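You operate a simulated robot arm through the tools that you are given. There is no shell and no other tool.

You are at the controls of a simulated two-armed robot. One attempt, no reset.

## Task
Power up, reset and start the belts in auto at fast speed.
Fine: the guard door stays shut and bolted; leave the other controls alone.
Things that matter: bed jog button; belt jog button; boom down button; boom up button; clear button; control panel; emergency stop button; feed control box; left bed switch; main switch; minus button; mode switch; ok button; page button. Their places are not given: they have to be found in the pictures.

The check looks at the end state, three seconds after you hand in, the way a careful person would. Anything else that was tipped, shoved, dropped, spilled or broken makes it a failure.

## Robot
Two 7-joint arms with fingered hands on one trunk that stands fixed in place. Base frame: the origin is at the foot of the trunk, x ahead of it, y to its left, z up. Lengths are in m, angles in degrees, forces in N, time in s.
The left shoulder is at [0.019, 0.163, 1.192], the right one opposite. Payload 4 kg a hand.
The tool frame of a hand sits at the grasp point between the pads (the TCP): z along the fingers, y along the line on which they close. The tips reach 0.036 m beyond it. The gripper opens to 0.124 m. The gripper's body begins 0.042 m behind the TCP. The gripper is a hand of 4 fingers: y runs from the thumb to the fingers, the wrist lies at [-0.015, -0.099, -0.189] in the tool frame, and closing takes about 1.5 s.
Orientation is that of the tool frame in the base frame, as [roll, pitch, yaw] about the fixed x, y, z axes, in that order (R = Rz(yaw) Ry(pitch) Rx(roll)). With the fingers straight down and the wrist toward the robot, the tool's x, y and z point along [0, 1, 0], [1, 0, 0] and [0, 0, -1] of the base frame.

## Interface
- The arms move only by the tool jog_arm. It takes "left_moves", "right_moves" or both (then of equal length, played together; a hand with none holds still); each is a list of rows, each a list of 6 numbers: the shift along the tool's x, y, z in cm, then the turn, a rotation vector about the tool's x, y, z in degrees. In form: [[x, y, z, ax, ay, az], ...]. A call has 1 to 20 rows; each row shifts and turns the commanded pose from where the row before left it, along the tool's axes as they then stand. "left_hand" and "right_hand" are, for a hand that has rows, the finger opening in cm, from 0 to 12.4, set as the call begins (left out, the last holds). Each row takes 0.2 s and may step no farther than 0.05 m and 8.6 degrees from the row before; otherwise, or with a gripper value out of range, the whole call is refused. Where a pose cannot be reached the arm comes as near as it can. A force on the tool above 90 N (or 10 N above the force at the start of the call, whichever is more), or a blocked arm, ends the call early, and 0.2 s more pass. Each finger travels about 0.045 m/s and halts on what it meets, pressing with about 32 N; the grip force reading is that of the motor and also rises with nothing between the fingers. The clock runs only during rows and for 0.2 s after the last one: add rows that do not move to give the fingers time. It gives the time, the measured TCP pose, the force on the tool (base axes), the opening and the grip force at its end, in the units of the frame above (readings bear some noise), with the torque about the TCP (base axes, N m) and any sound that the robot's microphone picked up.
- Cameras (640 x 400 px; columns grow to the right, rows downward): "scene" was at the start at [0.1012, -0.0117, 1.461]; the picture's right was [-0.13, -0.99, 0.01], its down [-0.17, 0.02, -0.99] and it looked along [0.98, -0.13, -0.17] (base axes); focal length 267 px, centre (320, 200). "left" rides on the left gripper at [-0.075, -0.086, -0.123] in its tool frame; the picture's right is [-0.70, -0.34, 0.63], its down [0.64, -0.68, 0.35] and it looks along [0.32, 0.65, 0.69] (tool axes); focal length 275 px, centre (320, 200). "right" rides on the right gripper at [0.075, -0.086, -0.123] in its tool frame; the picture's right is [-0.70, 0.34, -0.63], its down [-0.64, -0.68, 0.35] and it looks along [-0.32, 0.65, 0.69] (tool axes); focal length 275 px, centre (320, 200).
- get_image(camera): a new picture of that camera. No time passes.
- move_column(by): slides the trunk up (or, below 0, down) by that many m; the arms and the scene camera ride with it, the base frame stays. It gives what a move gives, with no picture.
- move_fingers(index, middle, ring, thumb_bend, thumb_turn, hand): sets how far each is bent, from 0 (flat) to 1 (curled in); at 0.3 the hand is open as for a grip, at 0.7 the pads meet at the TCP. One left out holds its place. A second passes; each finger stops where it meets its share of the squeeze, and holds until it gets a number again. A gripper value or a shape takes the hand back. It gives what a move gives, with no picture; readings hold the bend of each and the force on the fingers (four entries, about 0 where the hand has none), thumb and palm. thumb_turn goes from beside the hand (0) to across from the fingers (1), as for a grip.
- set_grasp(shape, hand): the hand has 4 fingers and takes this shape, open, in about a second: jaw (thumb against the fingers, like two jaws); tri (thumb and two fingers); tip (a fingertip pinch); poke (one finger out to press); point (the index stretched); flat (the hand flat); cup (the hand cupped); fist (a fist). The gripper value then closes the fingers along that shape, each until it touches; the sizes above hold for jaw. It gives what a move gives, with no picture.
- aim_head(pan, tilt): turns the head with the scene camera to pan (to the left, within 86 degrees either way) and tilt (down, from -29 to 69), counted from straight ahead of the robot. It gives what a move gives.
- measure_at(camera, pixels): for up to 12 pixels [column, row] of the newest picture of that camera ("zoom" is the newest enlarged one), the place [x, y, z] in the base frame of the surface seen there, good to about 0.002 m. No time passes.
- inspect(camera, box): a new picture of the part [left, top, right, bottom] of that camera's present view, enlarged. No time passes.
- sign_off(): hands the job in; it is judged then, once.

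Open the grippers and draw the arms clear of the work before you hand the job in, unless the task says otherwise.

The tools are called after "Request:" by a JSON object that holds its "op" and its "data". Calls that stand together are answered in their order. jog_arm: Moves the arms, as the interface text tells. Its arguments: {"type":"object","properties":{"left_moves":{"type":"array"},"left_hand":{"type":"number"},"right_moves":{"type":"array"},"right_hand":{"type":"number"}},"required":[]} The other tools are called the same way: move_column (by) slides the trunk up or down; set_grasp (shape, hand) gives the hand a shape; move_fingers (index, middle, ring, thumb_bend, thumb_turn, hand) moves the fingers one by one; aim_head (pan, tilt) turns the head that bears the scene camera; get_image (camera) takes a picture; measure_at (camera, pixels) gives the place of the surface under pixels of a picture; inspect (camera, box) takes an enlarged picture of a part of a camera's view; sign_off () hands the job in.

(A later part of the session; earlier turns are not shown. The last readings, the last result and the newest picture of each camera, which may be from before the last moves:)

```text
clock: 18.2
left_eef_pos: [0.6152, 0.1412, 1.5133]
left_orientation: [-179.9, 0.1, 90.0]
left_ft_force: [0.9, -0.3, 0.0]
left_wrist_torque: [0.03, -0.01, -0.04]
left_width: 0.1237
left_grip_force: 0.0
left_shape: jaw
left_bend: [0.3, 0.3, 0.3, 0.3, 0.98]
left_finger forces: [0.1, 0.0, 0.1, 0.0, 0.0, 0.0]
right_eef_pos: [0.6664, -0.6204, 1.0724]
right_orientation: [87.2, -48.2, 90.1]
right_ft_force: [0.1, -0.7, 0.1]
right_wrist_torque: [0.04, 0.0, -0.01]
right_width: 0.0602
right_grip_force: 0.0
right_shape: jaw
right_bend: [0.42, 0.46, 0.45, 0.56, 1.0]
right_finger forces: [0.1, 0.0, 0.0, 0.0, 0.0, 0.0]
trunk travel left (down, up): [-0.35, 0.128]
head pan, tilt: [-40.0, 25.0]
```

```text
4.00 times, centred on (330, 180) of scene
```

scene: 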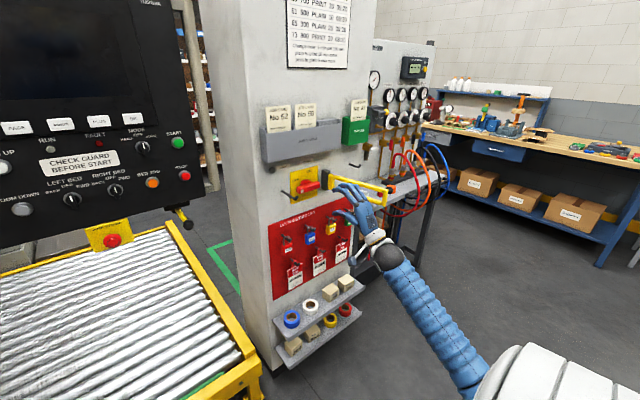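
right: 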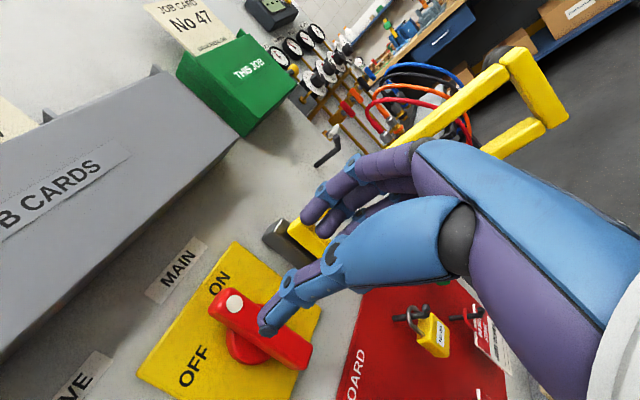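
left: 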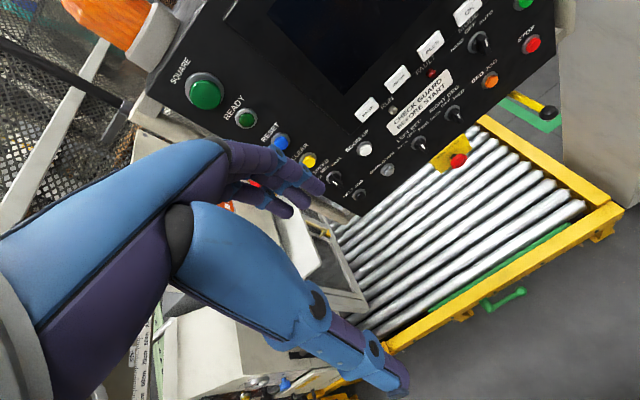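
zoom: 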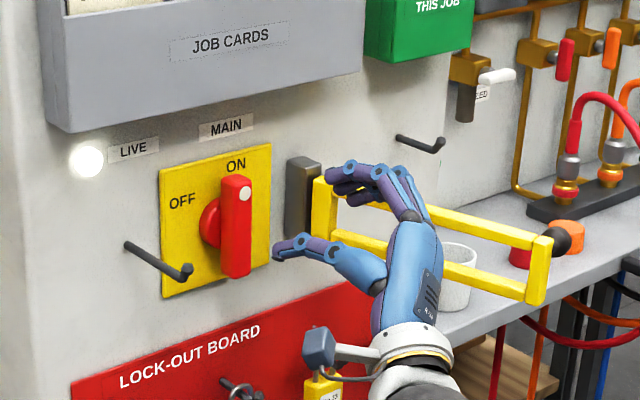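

LIVE lamp remains on and the bar is untouched. I'll retreat 8 cm and finish undoing the roll.

Request:
{"op": "jog_arm", "data": {"right_moves": [[0, 0, -4, 0, 0, 0], [0, 0, -4, 0, 0, 0], [0, 0, 0, 0, 0, -8], [0, 0, 0, 0, 0, -8], [0, 0, 0, 0, 0, -8], [0, 0, 0, 0, 0, -8], [0, 0, 0, 0, 0, -8], [0, 0, 0, 0, 0, -8]]}}

Request:
{"op": "aim_head", "data": {"pan": -15, "tilt": 12}}

Request:
{"op": "get_image", "data": {"camera": "scene"}}

```text
clock: 20.0
left_eef_pos: [0.6154, 0.1405, 1.5141]
left_orientation: [180.0, 0.0, 90.0]
left_ft_force: [-0.2, 0.2, 0.2]
left_wrist_torque: [0.01, -0.04, -0.01]
left_width: 0.1238
left_grip_force: 0.1
left_shape: jaw
left_bend: [0.3, 0.3, 0.3, 0.3, 0.98]
left_finger forces: [0.0, 0.1, 0.0, 0.1, 0.0, 0.0]
right_eef_pos: [0.5855, -0.6161, 1.0695]
right_orientation: [88.3, -0.2, 88.0]
right_ft_force: [-0.2, 0.0, 0.1]
right_wrist_torque: [-0.01, 0.01, -0.02]
right_width: 0.0603
right_grip_force: 0.0
right_shape: jaw
right_bend: [0.42, 0.46, 0.45, 0.56, 1.0]
right_finger forces: [0.1, 0.0, 0.1, 0.0, 0.0, 0.0]
trunk travel left (down, up): [-0.35, 0.128]
head pan, tilt: [-40.0, 25.0]
```

```text
clock: 20.9
left_eef_pos: [0.6167, 0.1409, 1.5143]
left_orientation: [180.0, 0.0, 90.1]
left_ft_force: [-0.4, 0.0, 0.2]
left_wrist_torque: [-0.02, 0.0, 0.01]
left_width: 0.1237
left_grip_force: 0.0
left_shape: jaw
left_bend: [0.3, 0.3, 0.3, 0.3, 0.98]
left_finger forces: [0.1, 0.1, 0.1, 0.0, 0.0, 0.1]
right_eef_pos: [0.585, -0.6176, 1.0709]
right_orientation: [88.1, -0.3, 87.8]
right_ft_force: [-0.2, 0.3, 0.6]
right_wrist_torque: [0.0, 0.0, 0.0]
right_width: 0.0599
right_grip_force: 0.2
right_shape: jaw
right_bend: [0.42, 0.46, 0.45, 0.56, 1.0]
right_finger forces: [0.0, 0.0, 0.0, 0.0, 0.0, 0.0]
trunk travel left (down, up): [-0.35, 0.128]
head pan, tilt: [-15.0, 12.0]
```

```text
taken
```

scene: 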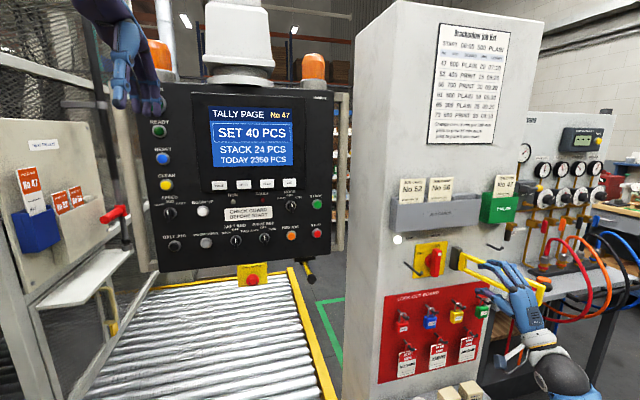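

Power is up: the screen shows the tally page. I'll zoom on the panel for lamp states.

Request:
{"op": "inspect", "data": {"camera": "scene", "box": [140, 90, 340, 215]}}

Request:
{"op": "inspect", "data": {"camera": "scene", "box": [140, 170, 340, 295]}}

```text
3.20 times, centred on (240, 152) of scene
```

zoom: 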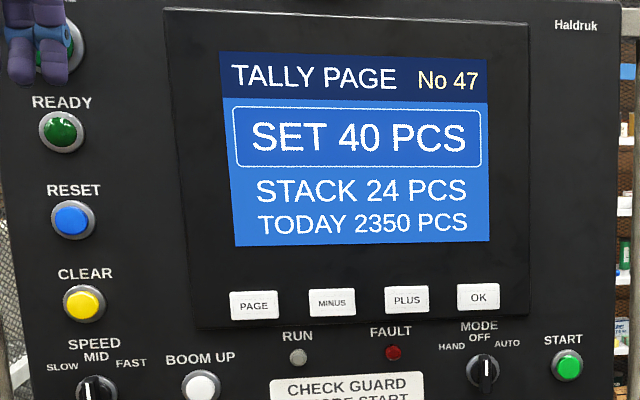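

```text
3.20 times, centred on (240, 232) of scene
```

zoom: 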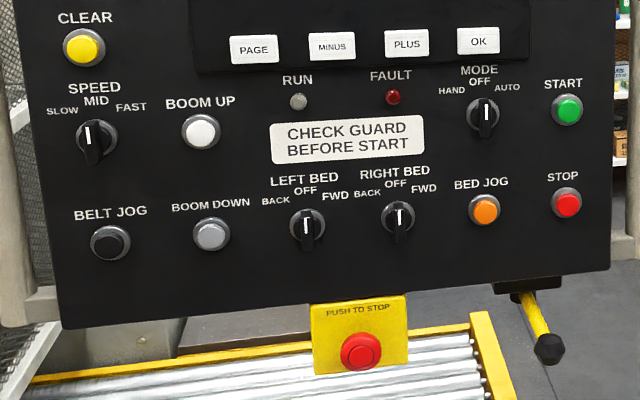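

The screen is on, READY is dark. Next is RESET with the left hand: I'll put it in poke shape, curl the middle finger so only the index is out, and turn it to face forward.

Request:
{"op": "set_grasp", "data": {"hand": "left", "shape": "poke"}}

Request:
{"op": "move_fingers", "data": {"hand": "left", "middle": 1.0, "ring": 1.0}}

Request:
{"op": "jog_arm", "data": {"left_moves": [[0, 0, 0, -8.2, 0, 0], [0, 0, 0, -8.2, 0, 0], [0, 0, 0, -8.2, 0, 0], [0, 0, 0, -8.2, 0, 0], [0, 0, 0, -8.2, 0, 0], [0, 0, 0, -8.2, 0, 0], [0, 0, 0, -8.2, 0, 0], [0, 0, 0, -8.2, 0, 0], [0, 0, 0, -8.2, 0, 0], [0, 0, 0, -8.2, 0, 0], [0, 0, 0, -8, 0, 0]]}}

Request:
{"op": "get_image", "data": {"camera": "scene"}}

Request:
{"op": "get_image", "data": {"camera": "left"}}

```text
clock: 21.8
left_eef_pos: [0.6165, 0.1423, 1.5137]
left_orientation: [-180.0, 0.1, 90.0]
left_ft_force: [0.2, 0.7, 0.7]
left_wrist_torque: [0.02, 0.01, 0.0]
left_width: 0.0001
left_grip_force: 0.1
left_shape: poke
left_bend: [0.7, 0.7, 0.99, 0.0, 1.0]
left_finger forces: [0.1, 0.1, 0.1, 0.1, 0.1, 0.0]
right_eef_pos: [0.5855, -0.6182, 1.0697]
right_orientation: [88.3, -0.3, 88.1]
right_ft_force: [-0.1, -0.2, 0.3]
right_wrist_torque: [-0.01, 0.02, -0.02]
right_width: 0.0601
right_grip_force: 0.1
right_shape: jaw
right_bend: [0.42, 0.46, 0.45, 0.56, 1.0]
right_finger forces: [0.0, 0.0, 0.1, 0.0, 0.0, 0.1]
trunk travel left (down, up): [-0.35, 0.128]
head pan, tilt: [-15.0, 12.0]
```

```text
clock: 22.8
left_eef_pos: [0.6149, 0.1421, 1.5129]
left_orientation: [-180.0, 0.1, 90.0]
left_ft_force: [0.3, -0.5, -0.4]
left_wrist_torque: [0.0, 0.03, 0.0]
left_width: 0.0377
left_grip_force: 0.1
left_shape: fingers
left_bend: [0.7, 1.0, 1.0, 0.0, 1.0]
left_finger forces: [0.0, 0.0, 0.1, 0.0, 0.1, 0.0]
right_eef_pos: [0.5841, -0.6179, 1.07]
right_orientation: [88.3, -0.2, 88.0]
right_ft_force: [0.0, 0.3, -0.2]
right_wrist_torque: [0.0, -0.01, -0.02]
right_width: 0.0601
right_grip_force: 0.1
right_shape: jaw
right_bend: [0.42, 0.46, 0.45, 0.56, 1.0]
right_finger forces: [0.0, 0.1, 0.1, 0.0, 0.0, 0.0]
trunk travel left (down, up): [-0.35, 0.128]
head pan, tilt: [-15.0, 12.0]
```

```text
clock: 25.2
left_eef_pos: [0.6162, 0.1425, 1.5137]
left_orientation: [90.0, 0.0, 90.0]
left_ft_force: [-0.6, -0.1, -0.1]
left_wrist_torque: [0.0, 0.01, 0.0]
left_width: 0.0378
left_grip_force: 0.1
left_shape: fingers
left_bend: [0.7, 1.0, 1.0, 0.0, 1.0]
left_finger forces: [0.0, 0.1, 0.1, 0.1, 0.1, 0.0]
right_eef_pos: [0.5868, -0.6175, 1.069]
right_orientation: [88.3, -0.2, 87.9]
right_ft_force: [0.9, 0.3, -0.1]
right_wrist_torque: [-0.01, 0.04, 0.0]
right_width: 0.0598
right_grip_force: 0.1
right_shape: jaw
right_bend: [0.42, 0.46, 0.45, 0.56, 1.0]
right_finger forces: [0.1, 0.1, 0.0, 0.1, 0.1, 0.1]
trunk travel left (down, up): [-0.35, 0.128]
head pan, tilt: [-15.0, 12.0]
```

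```text
taken
```

scene: 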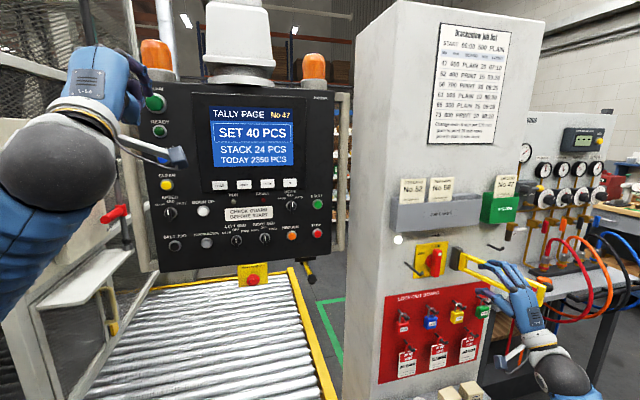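

```text
taken
```

left: 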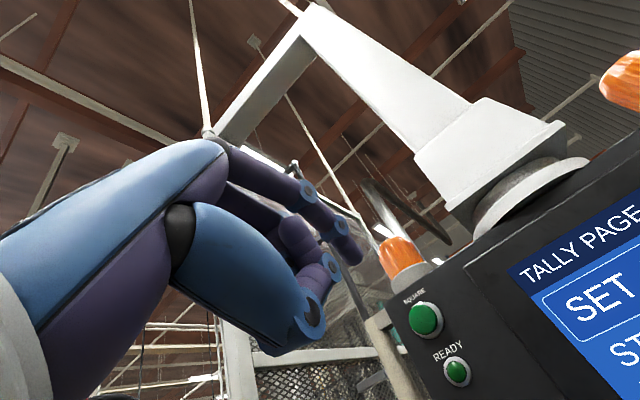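

The index tip projects at (355,255) in the left view, matching tool offset (-0.011, 0, 0.034). I'll measure the guard bolt handle and shelf positions plus panel post to keep the left arm clear, and re-measure RESET's label area.

Request:
{"op": "measure_at", "data": {"camera": "scene", "pixels": [[105, 217], [125, 209], [105, 265], [55, 292], [30, 230], [130, 235], [148, 240], [167, 185], [170, 213], [155, 130], [345, 200], [60, 210]]}}

```text
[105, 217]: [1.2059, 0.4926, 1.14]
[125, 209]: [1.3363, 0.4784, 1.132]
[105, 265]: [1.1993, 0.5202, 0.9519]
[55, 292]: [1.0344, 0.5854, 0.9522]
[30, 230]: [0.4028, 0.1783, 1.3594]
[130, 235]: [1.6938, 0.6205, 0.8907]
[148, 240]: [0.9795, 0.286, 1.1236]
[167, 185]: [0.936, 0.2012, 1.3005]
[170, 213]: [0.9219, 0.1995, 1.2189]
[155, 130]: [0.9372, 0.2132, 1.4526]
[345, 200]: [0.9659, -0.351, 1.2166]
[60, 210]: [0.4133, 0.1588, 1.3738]
```

I see my earlier indexing was off: (167,185) here is CLEAR at z≈1.30, so RESET is the one at (0.936, 0.204, 1.375). I'll move the left TCP to y≈0.215, z≈1.375, and advance to x≈0.82.

Request:
{"op": "jog_arm", "data": {"left_moves": [[1.81, -3.47, 0, 0, 0, 0], [1.81, -3.47, 0, 0, 0, 0], [1.81, -3.47, 0, 0, 0, 0], [1.81, -3.47, 0, 0, 0, 0], [0, 0, 4.1, 0, 0, 0], [0, 0, 4.1, 0, 0, 0], [0, 0, 4.1, 0, 0, 0], [0, 0, 4.1, 0, 0, 0], [0, 0, 4.1, 0, 0, 0]]}}

Request:
{"op": "get_image", "data": {"camera": "scene"}}

Request:
{"op": "get_image", "data": {"camera": "left"}}

```text
clock: 27.2
left_eef_pos: [0.8226, 0.2182, 1.3754]
left_orientation: [90.2, 0.0, 89.9]
left_ft_force: [0.4, 0.4, -0.8]
left_wrist_torque: [-0.04, 0.02, 0.0]
left_width: 0.0373
left_grip_force: 0.1
left_shape: fingers
left_bend: [0.7, 1.0, 1.0, 0.0, 1.0]
left_finger forces: [0.0, 0.1, 0.1, 0.0, 0.1, 0.1]
right_eef_pos: [0.586, -0.618, 1.0692]
right_orientation: [88.4, -0.2, 88.0]
right_ft_force: [-0.2, -0.1, 0.3]
right_wrist_torque: [0.02, 0.04, -0.02]
right_width: 0.06
right_grip_force: 0.1
right_shape: jaw
right_bend: [0.42, 0.46, 0.45, 0.56, 1.0]
right_finger forces: [0.0, 0.0, 0.1, 0.0, 0.0, 0.0]
trunk travel left (down, up): [-0.35, 0.128]
head pan, tilt: [-15.0, 12.0]
```

```text
taken
```

scene: 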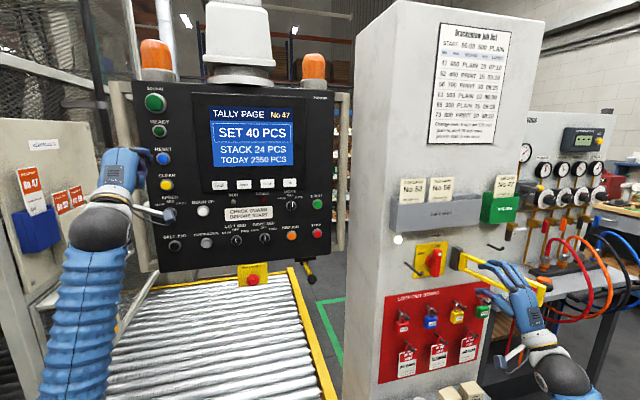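

```text
taken
```

left: 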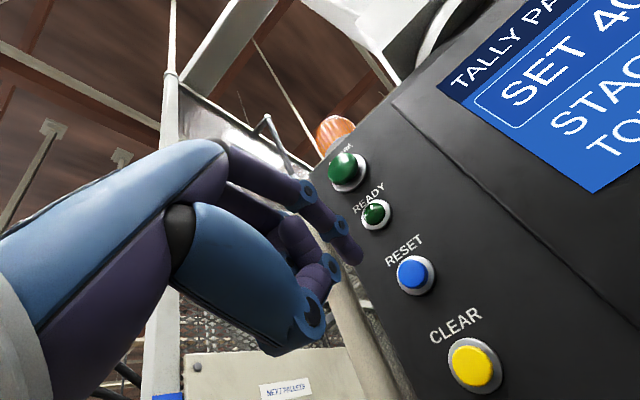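

RESET is at (410,272) in the left view, agreeing with its measured place. I'll shift 3 mm right and advance to about 1 cm short of the button.

Request:
{"op": "jog_arm", "data": {"left_moves": [[-0.3, 0, 3.5, 0, 0, 0], [0, 0, 3.5, 0, 0, 0]]}}

Request:
{"op": "get_image", "data": {"camera": "left"}}

Request:
{"op": "inspect", "data": {"camera": "scene", "box": [100, 110, 228, 190]}}

```text
clock: 27.8
left_eef_pos: [0.8917, 0.214, 1.3747]
left_orientation: [90.0, 0.0, 90.0]
left_ft_force: [-0.1, 0.4, 0.3]
left_wrist_torque: [-0.01, 0.0, 0.02]
left_width: 0.0372
left_grip_force: 0.1
left_shape: fingers
left_bend: [0.7, 1.0, 1.0, 0.0, 1.0]
left_finger forces: [0.0, 0.1, 0.0, 0.1, 0.0, 0.0]
right_eef_pos: [0.5861, -0.6161, 1.0703]
right_orientation: [88.2, -0.2, 88.0]
right_ft_force: [0.6, 0.5, -0.2]
right_wrist_torque: [0.01, -0.06, -0.01]
right_width: 0.0599
right_grip_force: 0.1
right_shape: jaw
right_bend: [0.42, 0.46, 0.45, 0.56, 1.0]
right_finger forces: [0.0, 0.0, 0.0, 0.0, 0.0, 0.1]
trunk travel left (down, up): [-0.35, 0.128]
head pan, tilt: [-15.0, 12.0]
```

```text
taken
```

left: 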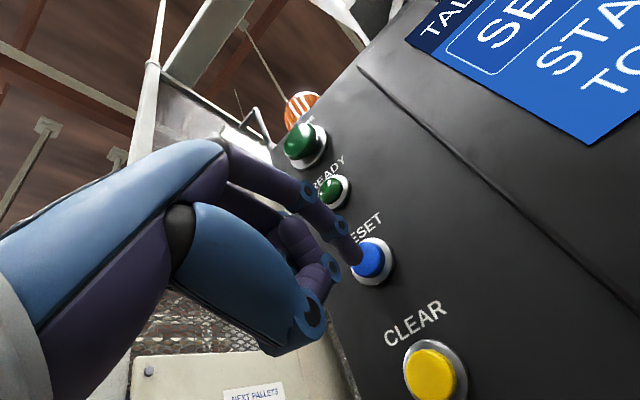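

```text
5.00 times, centred on (164, 150) of scene
```

zoom: 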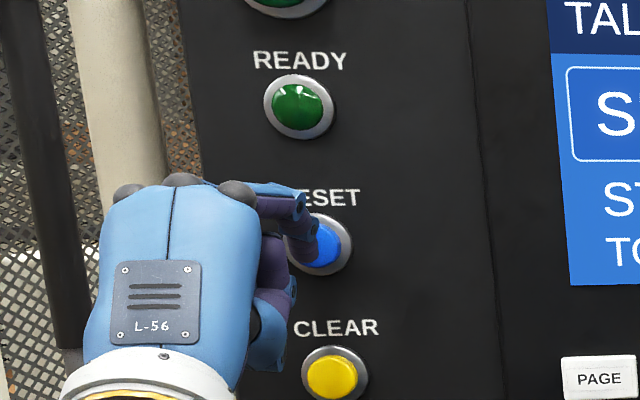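

The fingertip is right in front of RESET. I'll press slowly: 1 cm, then 4+3 mm, hold, and look.

Request:
{"op": "jog_arm", "data": {"left_moves": [[0, 0, 1.0, 0, 0, 0], [0, 0, 0.4, 0, 0, 0], [0, 0, 0.3, 0, 0, 0], [0, 0, 0, 0, 0, 0]]}}

Request:
{"op": "inspect", "data": {"camera": "scene", "box": [100, 110, 228, 190]}}

Request:
{"op": "get_image", "data": {"camera": "left"}}

```text
clock: 28.8
left_eef_pos: [0.9066, 0.2109, 1.3772]
left_orientation: [89.9, 0.0, 89.9]
left_ft_force: [-10.4, 1.3, 3.6]
left_wrist_torque: [-0.04, -0.08, 0.0]
left_width: 0.0362
left_grip_force: 5.2
left_shape: fingers
left_bend: [0.7, 1.0, 1.0, 0.0, 1.0]
left_finger forces: [10.4, 0.0, 0.0, 0.1, 0.1, 0.0]
right_eef_pos: [0.5843, -0.617, 1.0703]
right_orientation: [88.2, -0.2, 88.1]
right_ft_force: [-0.3, -0.7, -0.3]
right_wrist_torque: [-0.02, 0.01, 0.0]
right_width: 0.0598
right_grip_force: 0.1
right_shape: jaw
right_bend: [0.42, 0.46, 0.45, 0.56, 1.0]
right_finger forces: [0.0, 0.0, 0.0, 0.1, 0.0, 0.0]
trunk travel left (down, up): [-0.35, 0.128]
head pan, tilt: [-15.0, 12.0]
heard: click
```

```text
5.00 times, centred on (164, 150) of scene
```

zoom: 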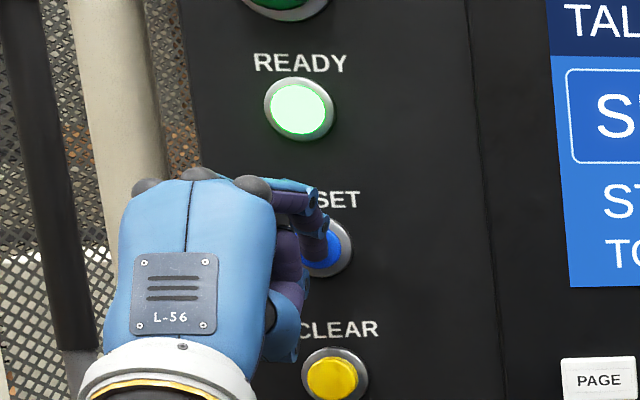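

```text
taken
```

left: 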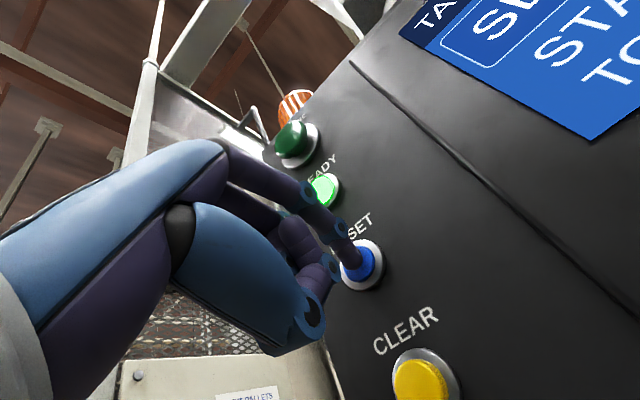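

A click was heard and READY is lit. I'll back the left hand off 8 cm and re-look at the panel, including the SPEED knob.

Request:
{"op": "jog_arm", "data": {"left_moves": [[0, 0, -4, 0, 0, 0], [0, 0, -4, 0, 0, 0]]}}

Request:
{"op": "inspect", "data": {"camera": "scene", "box": [140, 90, 340, 215]}}

Request:
{"op": "inspect", "data": {"camera": "scene", "box": [140, 190, 204, 230]}}

```text
clock: 29.4
left_eef_pos: [0.8253, 0.2101, 1.3746]
left_orientation: [90.0, 0.0, 89.9]
left_ft_force: [1.1, -0.6, 1.3]
left_wrist_torque: [0.01, 0.04, 0.02]
left_width: 0.0376
left_grip_force: 0.0
left_shape: fingers
left_bend: [0.7, 1.0, 1.0, 0.0, 1.0]
left_finger forces: [0.0, 0.0, 0.0, 0.0, 0.1, 0.0]
right_eef_pos: [0.5862, -0.6182, 1.0716]
right_orientation: [88.1, -0.3, 88.0]
right_ft_force: [0.2, 1.1, 1.1]
right_wrist_torque: [0.02, -0.02, 0.01]
right_width: 0.06
right_grip_force: 0.1
right_shape: jaw
right_bend: [0.42, 0.46, 0.45, 0.56, 1.0]
right_finger forces: [0.0, 0.0, 0.0, 0.1, 0.1, 0.0]
trunk travel left (down, up): [-0.35, 0.128]
head pan, tilt: [-15.0, 12.0]
```

```text
3.20 times, centred on (240, 152) of scene
```

zoom: 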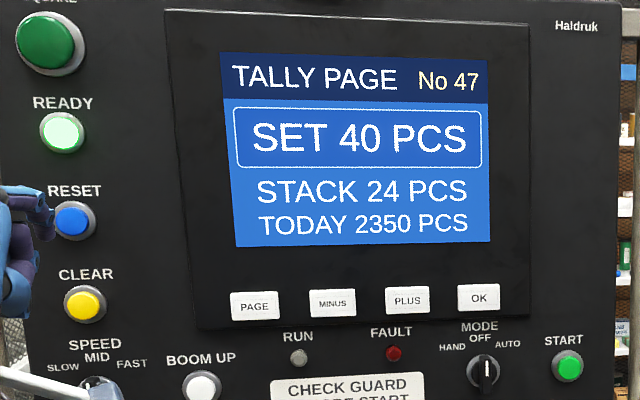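

```text
10.00 times, centred on (172, 210) of scene
```

zoom: 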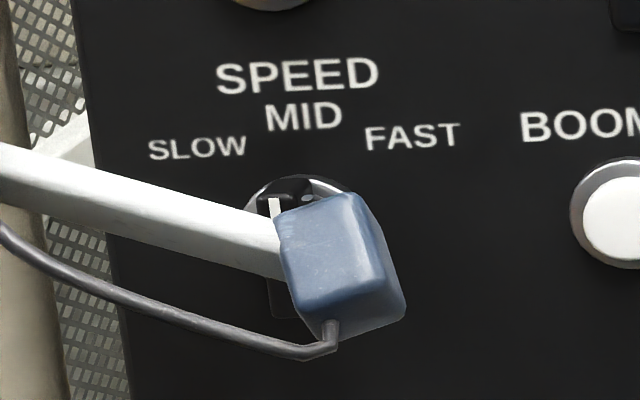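

READY stays lit after release. The camera block hides the SPEED knob, so I'll lower the left hand to z≈1.235 and a bit left/back, then measure the knob.

Request:
{"op": "jog_arm", "data": {"left_moves": [[1.5, -4.6, -1, 0, 0, 0], [1.5, -4.6, -1, 0, 0, 0], [1.5, -4.7, -1, 0, 0, 0]]}}

Request:
{"op": "inspect", "data": {"camera": "scene", "box": [140, 190, 204, 230]}}

Request:
{"op": "get_image", "data": {"camera": "left"}}

```text
refused: row 3 steps farther than a row can; nothing moved
```

```text
10.00 times, centred on (172, 210) of scene
```

zoom: 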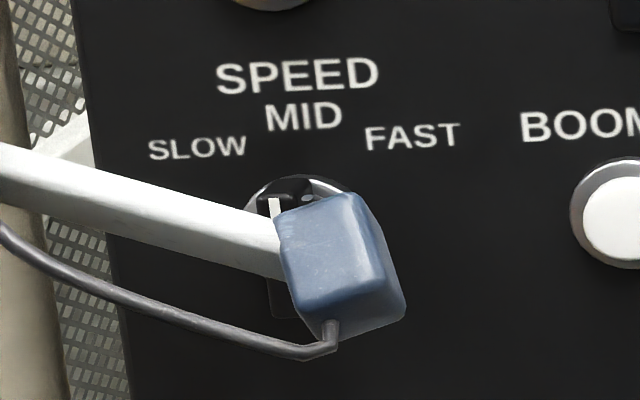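

```text
taken
```

left: 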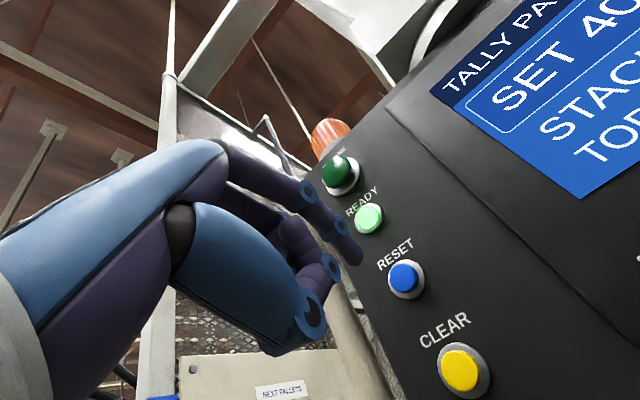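

The move was refused (step just over 5 cm), so I'll split it into smaller rows.

Request:
{"op": "jog_arm", "data": {"left_moves": [[1.1, -3.5, -0.8, 0, 0, 0], [1.1, -3.5, -0.8, 0, 0, 0], [1.1, -3.5, -0.8, 0, 0, 0], [1.1, -3.5, -0.6, 0, 0, 0]]}}

Request:
{"op": "inspect", "data": {"camera": "scene", "box": [140, 190, 204, 230]}}

Request:
{"op": "get_image", "data": {"camera": "left"}}

```text
clock: 30.4
left_eef_pos: [0.7962, 0.2563, 1.2359]
left_orientation: [90.0, 0.0, 90.0]
left_ft_force: [-0.2, 0.8, -0.2]
left_wrist_torque: [0.04, -0.02, 0.02]
left_width: 0.0373
left_grip_force: 0.1
left_shape: fingers
left_bend: [0.7, 1.0, 1.0, 0.0, 1.0]
left_finger forces: [0.0, 0.0, 0.1, 0.0, 0.0, 0.1]
right_eef_pos: [0.584, -0.6174, 1.0693]
right_orientation: [88.2, -0.2, 88.0]
right_ft_force: [-0.8, 0.0, 0.7]
right_wrist_torque: [-0.01, -0.02, 0.02]
right_width: 0.06
right_grip_force: 0.1
right_shape: jaw
right_bend: [0.42, 0.46, 0.45, 0.56, 1.0]
right_finger forces: [0.1, 0.0, 0.1, 0.0, 0.0, 0.0]
trunk travel left (down, up): [-0.35, 0.128]
head pan, tilt: [-15.0, 12.0]
```

```text
10.00 times, centred on (172, 210) of scene
```

zoom: 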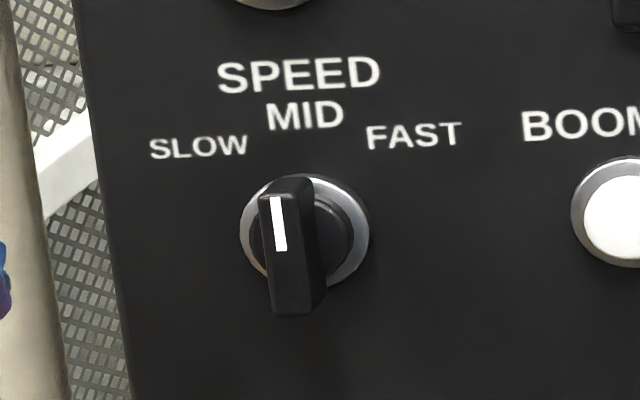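

```text
taken
```

left: 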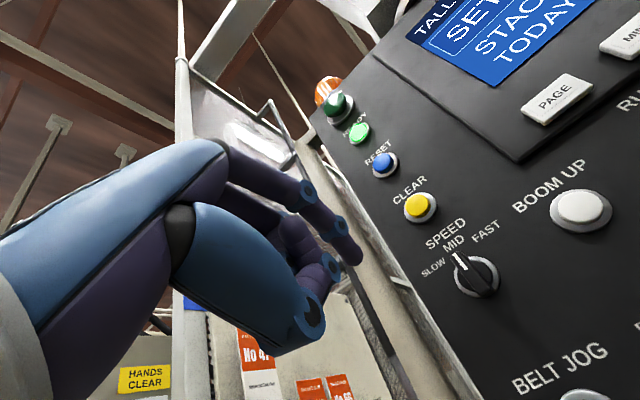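

The knob is fully visible now. I'll measure the bar's front face, edges, the ring and the labels.

Request:
{"op": "inspect", "data": {"camera": "scene", "box": [140, 190, 204, 230]}}

Request:
{"op": "measure_at", "data": {"camera": "zoom", "pixels": [[277, 203], [290, 300], [266, 240], [300, 240], [314, 240], [335, 240], [362, 235], [247, 225], [330, 182], [415, 135], [198, 147], [305, 115]]}}

Request:
{"op": "inspect", "data": {"camera": "left", "box": [396, 220, 556, 320]}}

```text
10.00 times, centred on (172, 210) of scene
```

zoom: 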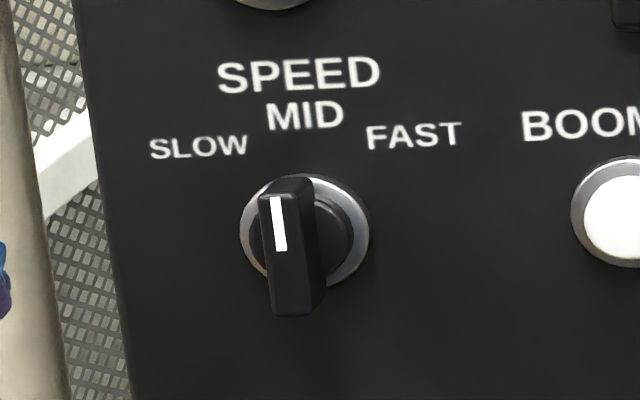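

```text
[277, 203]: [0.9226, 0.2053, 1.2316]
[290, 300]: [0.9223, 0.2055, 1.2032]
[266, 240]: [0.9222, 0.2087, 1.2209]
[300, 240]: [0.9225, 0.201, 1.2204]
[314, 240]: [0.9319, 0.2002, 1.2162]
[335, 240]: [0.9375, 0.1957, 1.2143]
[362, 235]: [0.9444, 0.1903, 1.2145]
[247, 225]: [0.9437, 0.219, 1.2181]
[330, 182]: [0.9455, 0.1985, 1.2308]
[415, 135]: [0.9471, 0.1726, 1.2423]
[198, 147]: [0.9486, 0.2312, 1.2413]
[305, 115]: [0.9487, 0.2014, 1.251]
```

```text
4.00 times, centred on (476, 270) of left
```

zoom: 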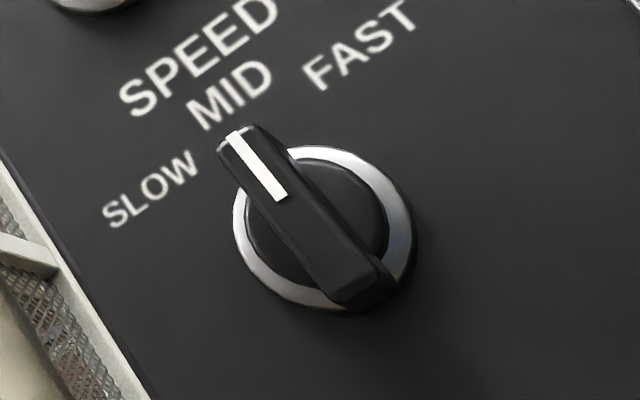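

Knob centre is about (y 0.205, z 1.217), bar half-length 0.016 and front at x 0.922. I'll bring the index tip just ahead-left of the bar's top (tip about x 0.905) and measure the tip itself.

Request:
{"op": "jog_arm", "data": {"left_moves": [[-1.0, -0.35, 3.7, 0, 0, 0], [-1.0, -0.35, 3.7, 0, 0, 0]]}}

Request:
{"op": "inspect", "data": {"camera": "scene", "box": [140, 190, 204, 230]}}

Request:
{"op": "inspect", "data": {"camera": "left", "box": [300, 190, 460, 290]}}

```text
clock: 31.0
left_eef_pos: [0.8736, 0.2354, 1.2272]
left_orientation: [90.1, 0.0, 89.9]
left_ft_force: [-0.1, 0.7, 0.8]
left_wrist_torque: [-0.01, -0.01, -0.01]
left_width: 0.0374
left_grip_force: 0.0
left_shape: fingers
left_bend: [0.7, 1.0, 1.0, 0.0, 1.0]
left_finger forces: [0.1, 0.0, 0.0, 0.0, 0.1, 0.0]
right_eef_pos: [0.5855, -0.6156, 1.0698]
right_orientation: [88.3, -0.2, 88.0]
right_ft_force: [0.0, -0.5, -0.2]
right_wrist_torque: [0.04, 0.01, -0.01]
right_width: 0.0601
right_grip_force: 0.0
right_shape: jaw
right_bend: [0.42, 0.46, 0.45, 0.56, 1.0]
right_finger forces: [0.0, 0.0, 0.1, 0.0, 0.1, 0.1]
trunk travel left (down, up): [-0.35, 0.128]
head pan, tilt: [-15.0, 12.0]
```

```text
10.00 times, centred on (172, 210) of scene
```

zoom: 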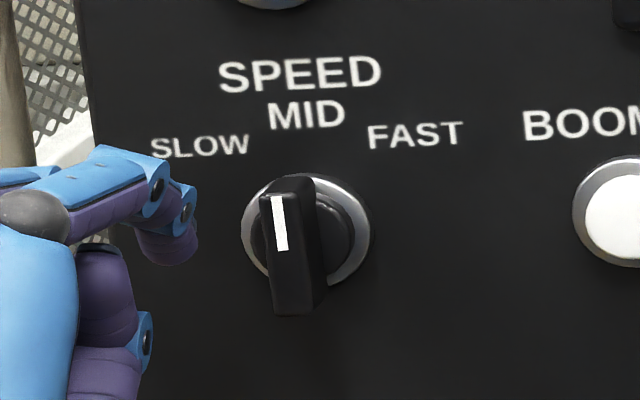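

```text
4.00 times, centred on (380, 240) of left
```

zoom: 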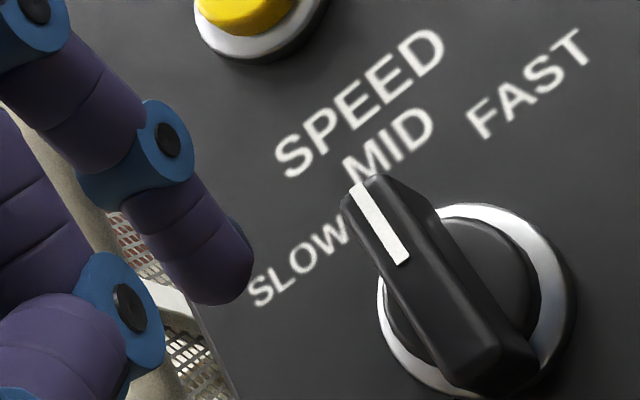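

I'll measure the index fingertip surface in this left zoom to learn its real extents.

Request:
{"op": "measure_at", "data": {"camera": "zoom", "pixels": [[248, 270], [240, 297], [215, 300], [200, 270], [230, 240], [170, 140], [180, 220]]}}

Request:
{"op": "inspect", "data": {"camera": "scene", "box": [140, 190, 204, 230]}}

Request:
{"op": "measure_at", "data": {"camera": "zoom", "pixels": [[193, 240], [170, 260], [195, 210], [190, 255], [160, 200], [175, 180], [145, 240]]}}

```text
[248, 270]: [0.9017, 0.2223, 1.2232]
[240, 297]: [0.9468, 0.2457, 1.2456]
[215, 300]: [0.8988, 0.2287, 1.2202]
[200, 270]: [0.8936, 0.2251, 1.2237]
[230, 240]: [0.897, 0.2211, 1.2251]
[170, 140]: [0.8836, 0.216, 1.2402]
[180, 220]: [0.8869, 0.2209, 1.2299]
```

```text
10.00 times, centred on (172, 210) of scene
```

zoom: 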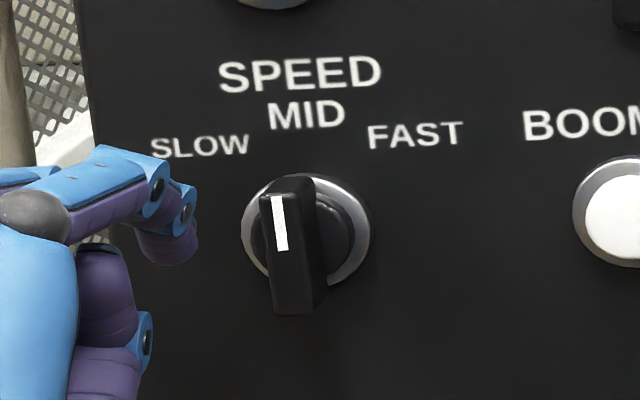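

```text
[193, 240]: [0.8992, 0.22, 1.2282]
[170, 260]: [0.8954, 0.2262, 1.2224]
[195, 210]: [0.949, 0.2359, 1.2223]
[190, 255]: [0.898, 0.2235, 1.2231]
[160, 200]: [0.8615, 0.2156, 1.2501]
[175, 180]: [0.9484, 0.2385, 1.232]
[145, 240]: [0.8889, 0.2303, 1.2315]
```

Tip's right edge is at tool x≈-0.016 and the bar's left face at y≈0.2095. I'll slip the fingertip in beside the top-left of the bar (tip depth x≈0.931), not touching yet.

Request:
{"op": "jog_arm", "data": {"left_moves": [[-0.4, 0.5, 0, 0, 0, 0], [0, 0, 1.3, 0, 0, 0], [0, 0, 1.25, 0, 0, 0]]}}

Request:
{"op": "inspect", "data": {"camera": "scene", "box": [140, 190, 204, 230]}}

Request:
{"op": "inspect", "data": {"camera": "left", "box": [300, 190, 460, 290]}}

```text
clock: 31.8
left_eef_pos: [0.8968, 0.2318, 1.2362]
left_orientation: [90.0, 0.0, 90.0]
left_ft_force: [-1.0, -0.1, -0.5]
left_wrist_torque: [0.01, 0.02, 0.0]
left_width: 0.0373
left_grip_force: 0.1
left_shape: fingers
left_bend: [0.7, 1.0, 1.0, 0.0, 1.0]
left_finger forces: [0.0, 0.1, 0.0, 0.0, 0.1, 0.0]
right_eef_pos: [0.5859, -0.6179, 1.0691]
right_orientation: [88.4, -0.2, 87.9]
right_ft_force: [0.1, 0.2, 0.4]
right_wrist_torque: [0.0, -0.03, -0.03]
right_width: 0.0601
right_grip_force: 0.0
right_shape: jaw
right_bend: [0.42, 0.46, 0.45, 0.56, 1.0]
right_finger forces: [0.1, 0.1, 0.1, 0.0, 0.1, 0.0]
trunk travel left (down, up): [-0.35, 0.128]
head pan, tilt: [-15.0, 12.0]
```

```text
10.00 times, centred on (172, 210) of scene
```

zoom: 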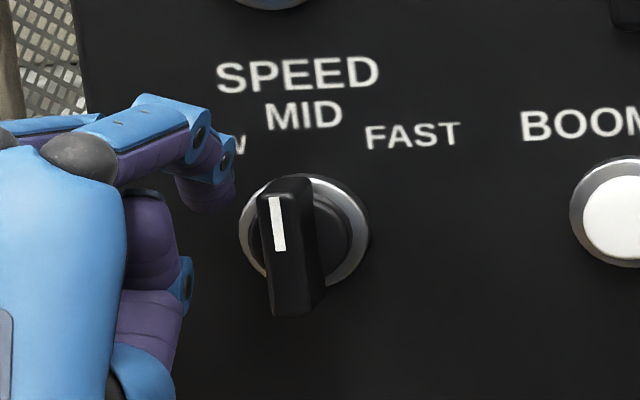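

```text
4.00 times, centred on (380, 240) of left
```

zoom: 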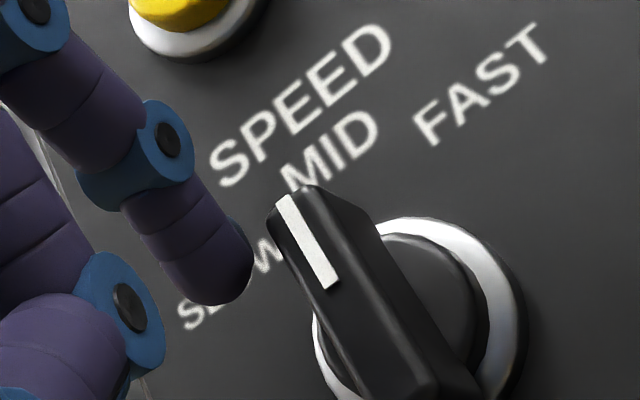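

The tip looks about 4 mm higher than planned relative to the bar top. I'll lower it 4 mm and measure the tip against the bar again.

Request:
{"op": "jog_arm", "data": {"left_moves": [[0, -0.4, 0, 0, 0, 0], [0, 0, 0, 0, 0, 0]]}}

Request:
{"op": "inspect", "data": {"camera": "scene", "box": [148, 195, 180, 215]}}

Request:
{"op": "measure_at", "data": {"camera": "zoom", "pixels": [[300, 200], [310, 180], [290, 215], [310, 220], [300, 160], [270, 220], [345, 200], [380, 200]]}}

```text
clock: 32.4
left_eef_pos: [0.8974, 0.2326, 1.229]
left_orientation: [90.0, 0.0, 90.0]
left_ft_force: [-0.5, 0.1, 0.1]
left_wrist_torque: [-0.03, 0.03, 0.0]
left_width: 0.0373
left_grip_force: 0.1
left_shape: fingers
left_bend: [0.7, 1.0, 1.0, 0.0, 1.0]
left_finger forces: [0.0, 0.0, 0.0, 0.0, 0.0, 0.0]
right_eef_pos: [0.5851, -0.619, 1.0702]
right_orientation: [88.2, -0.2, 87.9]
right_ft_force: [-0.5, 0.4, -0.3]
right_wrist_torque: [0.0, 0.0, -0.01]
right_width: 0.0601
right_grip_force: 0.0
right_shape: jaw
right_bend: [0.42, 0.46, 0.45, 0.56, 1.0]
right_finger forces: [0.0, 0.0, 0.1, 0.0, 0.1, 0.0]
trunk travel left (down, up): [-0.35, 0.128]
head pan, tilt: [-15.0, 12.0]
```

```text
16.00 times, centred on (164, 205) of scene
```

zoom: 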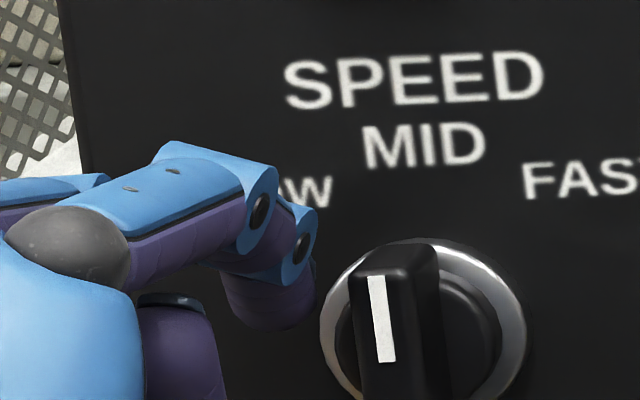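

```text
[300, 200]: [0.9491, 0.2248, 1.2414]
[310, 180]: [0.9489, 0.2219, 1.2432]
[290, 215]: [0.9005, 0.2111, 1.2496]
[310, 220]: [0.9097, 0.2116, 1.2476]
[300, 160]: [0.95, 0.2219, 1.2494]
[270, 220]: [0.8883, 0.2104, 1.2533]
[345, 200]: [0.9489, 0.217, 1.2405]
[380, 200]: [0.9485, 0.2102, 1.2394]
```

Now I'll measure the actual fingertip points around (290-310, 280-325) in that zoom and the bar edges.

Request:
{"op": "measure_at", "data": {"camera": "zoom", "pixels": [[308, 295], [300, 315], [280, 327], [255, 322], [305, 275], [285, 300], [355, 300], [362, 272], [390, 300], [410, 300], [430, 260], [385, 390]]}}

```text
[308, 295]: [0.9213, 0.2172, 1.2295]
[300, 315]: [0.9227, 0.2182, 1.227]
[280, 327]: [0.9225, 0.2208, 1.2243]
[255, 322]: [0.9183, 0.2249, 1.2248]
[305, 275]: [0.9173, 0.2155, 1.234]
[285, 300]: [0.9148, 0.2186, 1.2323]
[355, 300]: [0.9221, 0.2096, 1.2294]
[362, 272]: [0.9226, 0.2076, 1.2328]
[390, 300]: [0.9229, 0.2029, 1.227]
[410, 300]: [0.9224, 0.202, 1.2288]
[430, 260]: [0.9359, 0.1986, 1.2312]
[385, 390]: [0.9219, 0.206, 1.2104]
```

The fingertip overlaps the bar's top 9 mm in height and sits 7 mm left of it. I'll go 4 mm deeper and push along an arc to the right to swing the pointer to FAST.

Request:
{"op": "jog_arm", "data": {"left_moves": [[0, 0, 0.4, 0, 0, 0], [-0.73, 0, 0, 0, 0, 0], [-0.35, 0.28, 0, 0, 0, 0], [-0.41, 0.17, 0, 0, 0, 0], [-0.45, 0.06, 0, 0, 0, 0]]}}

Request:
{"op": "inspect", "data": {"camera": "scene", "box": [140, 190, 204, 230]}}

Request:
{"op": "inspect", "data": {"camera": "left", "box": [300, 190, 460, 290]}}

```text
clock: 33.6
left_eef_pos: [0.9003, 0.211, 1.2351]
left_orientation: [90.0, 0.0, 89.9]
left_ft_force: [0.1, 0.3, -0.2]
left_wrist_torque: [-0.01, 0.04, -0.02]
left_width: 0.0372
left_grip_force: 0.3
left_shape: fingers
left_bend: [0.7, 1.0, 1.0, 0.0, 1.0]
left_finger forces: [0.1, 0.1, 0.0, 0.0, 0.1, 0.1]
right_eef_pos: [0.5855, -0.6169, 1.0697]
right_orientation: [88.2, -0.3, 88.0]
right_ft_force: [0.0, -0.2, -0.7]
right_wrist_torque: [-0.03, -0.03, 0.01]
right_width: 0.06
right_grip_force: 0.0
right_shape: jaw
right_bend: [0.42, 0.46, 0.45, 0.56, 1.0]
right_finger forces: [0.1, 0.0, 0.1, 0.0, 0.0, 0.0]
trunk travel left (down, up): [-0.35, 0.128]
head pan, tilt: [-15.0, 12.0]
```

```text
10.00 times, centred on (172, 210) of scene
```

zoom: 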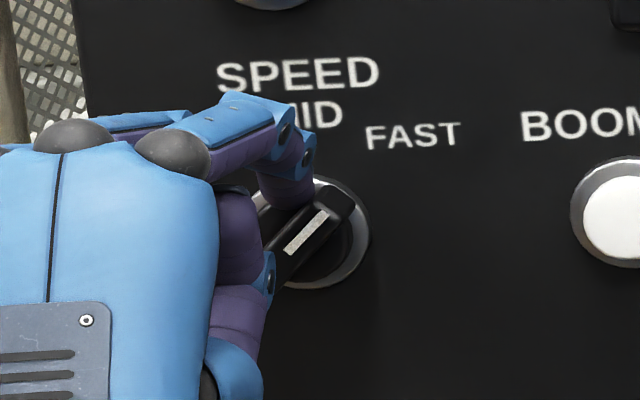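

```text
4.00 times, centred on (380, 240) of left
```

zoom: 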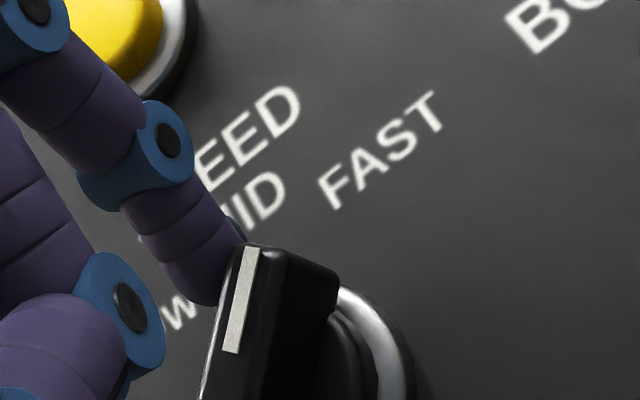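

The pointer turned clockwise to FAST. I'll lift the finger 3 mm up-left off the bar, back out 10 cm, and verify.

Request:
{"op": "jog_arm", "data": {"left_moves": [[0.2, 0.3, 0, 0, 0, 0], [0, 0, -2, 0, 0, 0], [0, 0, -4, 0, 0, 0], [1.5, 0, -4, 0, 0, 0]]}}

Request:
{"op": "inspect", "data": {"camera": "scene", "box": [140, 190, 204, 230]}}

Request:
{"op": "inspect", "data": {"camera": "scene", "box": [140, 90, 340, 215]}}

```text
clock: 34.6
left_eef_pos: [0.8009, 0.2307, 1.2348]
left_orientation: [90.0, 0.0, 89.8]
left_ft_force: [-0.6, -0.3, -0.9]
left_wrist_torque: [0.02, -0.01, 0.0]
left_width: 0.0371
left_grip_force: 0.1
left_shape: fingers
left_bend: [0.7, 1.0, 1.0, 0.0, 1.0]
left_finger forces: [0.0, 0.0, 0.1, 0.0, 0.0, 0.0]
right_eef_pos: [0.5836, -0.6163, 1.0715]
right_orientation: [88.2, -0.2, 88.0]
right_ft_force: [0.3, 0.1, 0.1]
right_wrist_torque: [-0.01, -0.01, -0.04]
right_width: 0.0597
right_grip_force: 0.1
right_shape: jaw
right_bend: [0.42, 0.46, 0.45, 0.56, 1.0]
right_finger forces: [0.0, 0.0, 0.0, 0.0, 0.0, 0.0]
trunk travel left (down, up): [-0.35, 0.128]
head pan, tilt: [-15.0, 12.0]
```

```text
10.00 times, centred on (172, 210) of scene
```

zoom: 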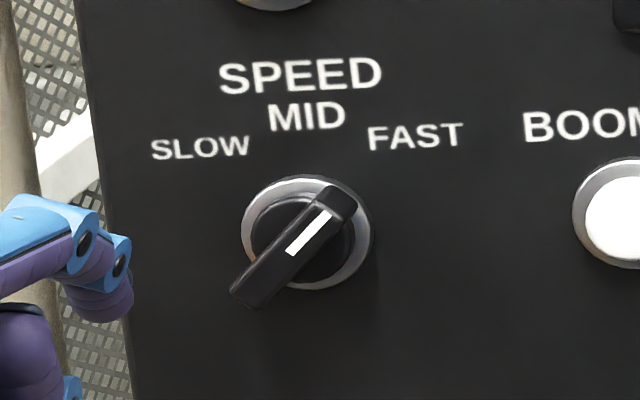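

```text
3.20 times, centred on (240, 152) of scene
```

zoom: 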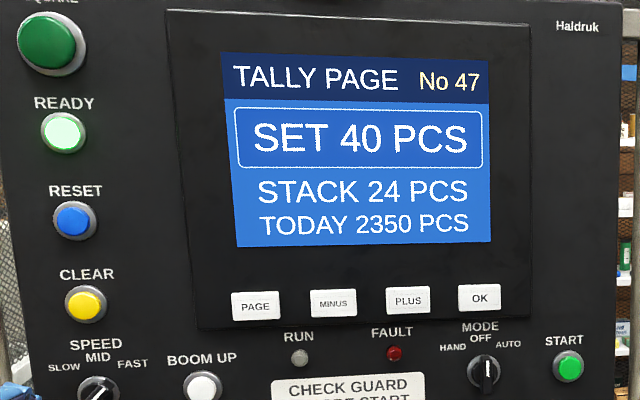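

SPEED points to FAST and READY stays lit. Now the MODE knob with the right hand: I'll measure the knob, and set the right hand to index-only poke while pulling the left hand back.

Request:
{"op": "inspect", "data": {"camera": "scene", "box": [260, 185, 324, 225]}}

Request:
{"op": "set_grasp", "data": {"hand": "right", "shape": "poke"}}

Request:
{"op": "move_fingers", "data": {"hand": "right", "middle": 1.0, "ring": 1.0}}

```text
10.00 times, centred on (292, 205) of scene
```

zoom: 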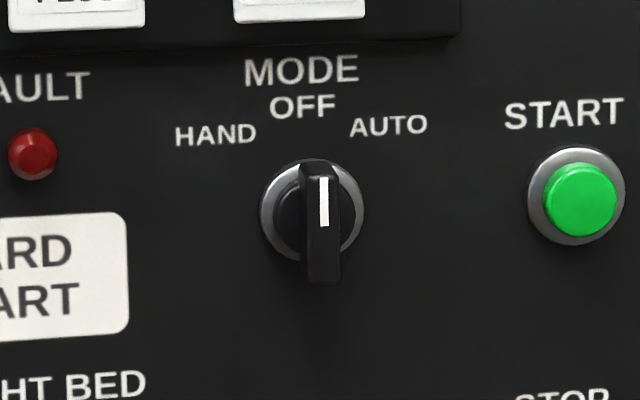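

```text
clock: 35.5
left_eef_pos: [0.8009, 0.2306, 1.2341]
left_orientation: [90.0, 0.0, 90.1]
left_ft_force: [-0.1, 1.0, 0.6]
left_wrist_torque: [0.04, 0.02, -0.02]
left_width: 0.0372
left_grip_force: 0.1
left_shape: fingers
left_bend: [0.7, 1.0, 1.0, 0.0, 1.0]
left_finger forces: [0.1, 0.0, 0.1, 0.0, 0.1, 0.1]
right_eef_pos: [0.5849, -0.6167, 1.0699]
right_orientation: [88.2, -0.2, 88.1]
right_ft_force: [0.2, -0.5, 0.3]
right_wrist_torque: [0.01, -0.05, -0.02]
right_width: 0.0001
right_grip_force: 0.0
right_shape: poke
right_bend: [0.7, 0.7, 0.99, 0.0, 1.0]
right_finger forces: [0.0, 0.0, 0.0, 0.0, 0.0, 0.0]
trunk travel left (down, up): [-0.35, 0.128]
head pan, tilt: [-15.0, 12.0]
```

```text
clock: 36.5
left_eef_pos: [0.801, 0.2308, 1.2353]
left_orientation: [90.0, 0.0, 90.0]
left_ft_force: [0.7, -0.5, -0.8]
left_wrist_torque: [0.03, -0.04, -0.03]
left_width: 0.0373
left_grip_force: 0.0
left_shape: fingers
left_bend: [0.7, 1.0, 1.0, 0.0, 1.0]
left_finger forces: [0.1, 0.1, 0.0, 0.0, 0.1, 0.1]
right_eef_pos: [0.5849, -0.6168, 1.0694]
right_orientation: [88.1, -0.3, 88.0]
right_ft_force: [-1.0, 0.2, -0.3]
right_wrist_torque: [0.02, 0.0, -0.02]
right_width: 0.0374
right_grip_force: 0.0
right_shape: fingers
right_bend: [0.7, 1.0, 1.0, 0.0, 1.0]
right_finger forces: [0.0, 0.0, 0.0, 0.1, 0.0, 0.1]
trunk travel left (down, up): [-0.35, 0.128]
head pan, tilt: [-15.0, 12.0]
```

I'll measure the MODE knob bar, ring, and the START button from that zoom before moving on.

Request:
{"op": "measure_at", "data": {"camera": "zoom", "pixels": [[322, 185], [322, 275], [307, 230], [338, 230], [318, 230], [265, 210], [360, 210], [285, 230], [580, 200], [560, 180], [605, 220], [575, 240]]}}

Request:
{"op": "jog_arm", "data": {"left_moves": [[1.0, 0, -4, 0, 0, 0], [1.0, 0, -4, 0, 0, 0], [1.0, 0, -4, 0, 0, 0], [0, 0, -4, 0, 0, 0], [0, 0, 0, 0, 0, 0], [0, 0, 0, 0, 0, 0], [0, 0, 0, 0, 0, 0], [0, 0, 0, 0, 0, 0]], "right_moves": [[0, 0, 0, 1.8, 2.0, 0], [4.5, 2.0, 0, 0, 0, 0], [4.5, 2.0, 0, 0, 0, 0], [4.5, 2.0, 0, 0, 0, 0], [4.5, 2.0, 0, 0, 0, 0], [4.5, 2.0, 0, 0, 0, 0], [4.5, 2.0, 0, 0, 0, 0], [4.5, 2.0, 0, 0, 0, 0]]}}

Request:
{"op": "get_image", "data": {"camera": "scene"}}

```text
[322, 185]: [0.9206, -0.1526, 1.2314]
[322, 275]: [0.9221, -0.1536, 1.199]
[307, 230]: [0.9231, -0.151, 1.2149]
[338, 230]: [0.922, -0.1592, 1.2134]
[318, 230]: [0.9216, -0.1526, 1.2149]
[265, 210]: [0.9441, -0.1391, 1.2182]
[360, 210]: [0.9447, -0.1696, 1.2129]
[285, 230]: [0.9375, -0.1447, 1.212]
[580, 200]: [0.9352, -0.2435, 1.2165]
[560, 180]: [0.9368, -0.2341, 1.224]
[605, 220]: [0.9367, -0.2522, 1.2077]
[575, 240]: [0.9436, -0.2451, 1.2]
```

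```text
clock: 38.3
left_eef_pos: [0.6421, 0.2583, 1.2338]
left_orientation: [90.0, -0.1, 90.0]
left_ft_force: [0.3, 0.7, 0.4]
left_wrist_torque: [0.02, -0.01, -0.02]
left_width: 0.0374
left_grip_force: 0.0
left_shape: fingers
left_bend: [0.7, 1.0, 1.0, 0.0, 1.0]
left_finger forces: [0.0, 0.0, 0.0, 0.0, 0.0, 0.1]
right_eef_pos: [0.5854, -0.3021, 1.2089]
right_orientation: [90.1, -0.2, 89.8]
right_ft_force: [0.5, 0.6, -0.6]
right_wrist_torque: [0.04, -0.01, -0.03]
right_width: 0.0373
right_grip_force: 0.0
right_shape: fingers
right_bend: [0.7, 1.0, 1.0, 0.0, 1.0]
right_finger forces: [0.1, 0.0, 0.1, 0.1, 0.0, 0.0]
trunk travel left (down, up): [-0.35, 0.128]
head pan, tilt: [-15.0, 12.0]
```

```text
taken
```

scene: 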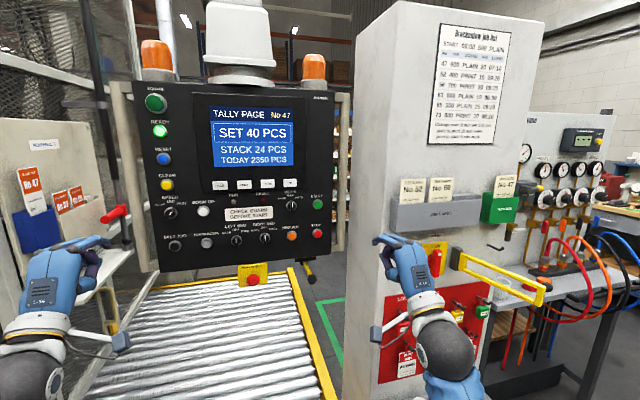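

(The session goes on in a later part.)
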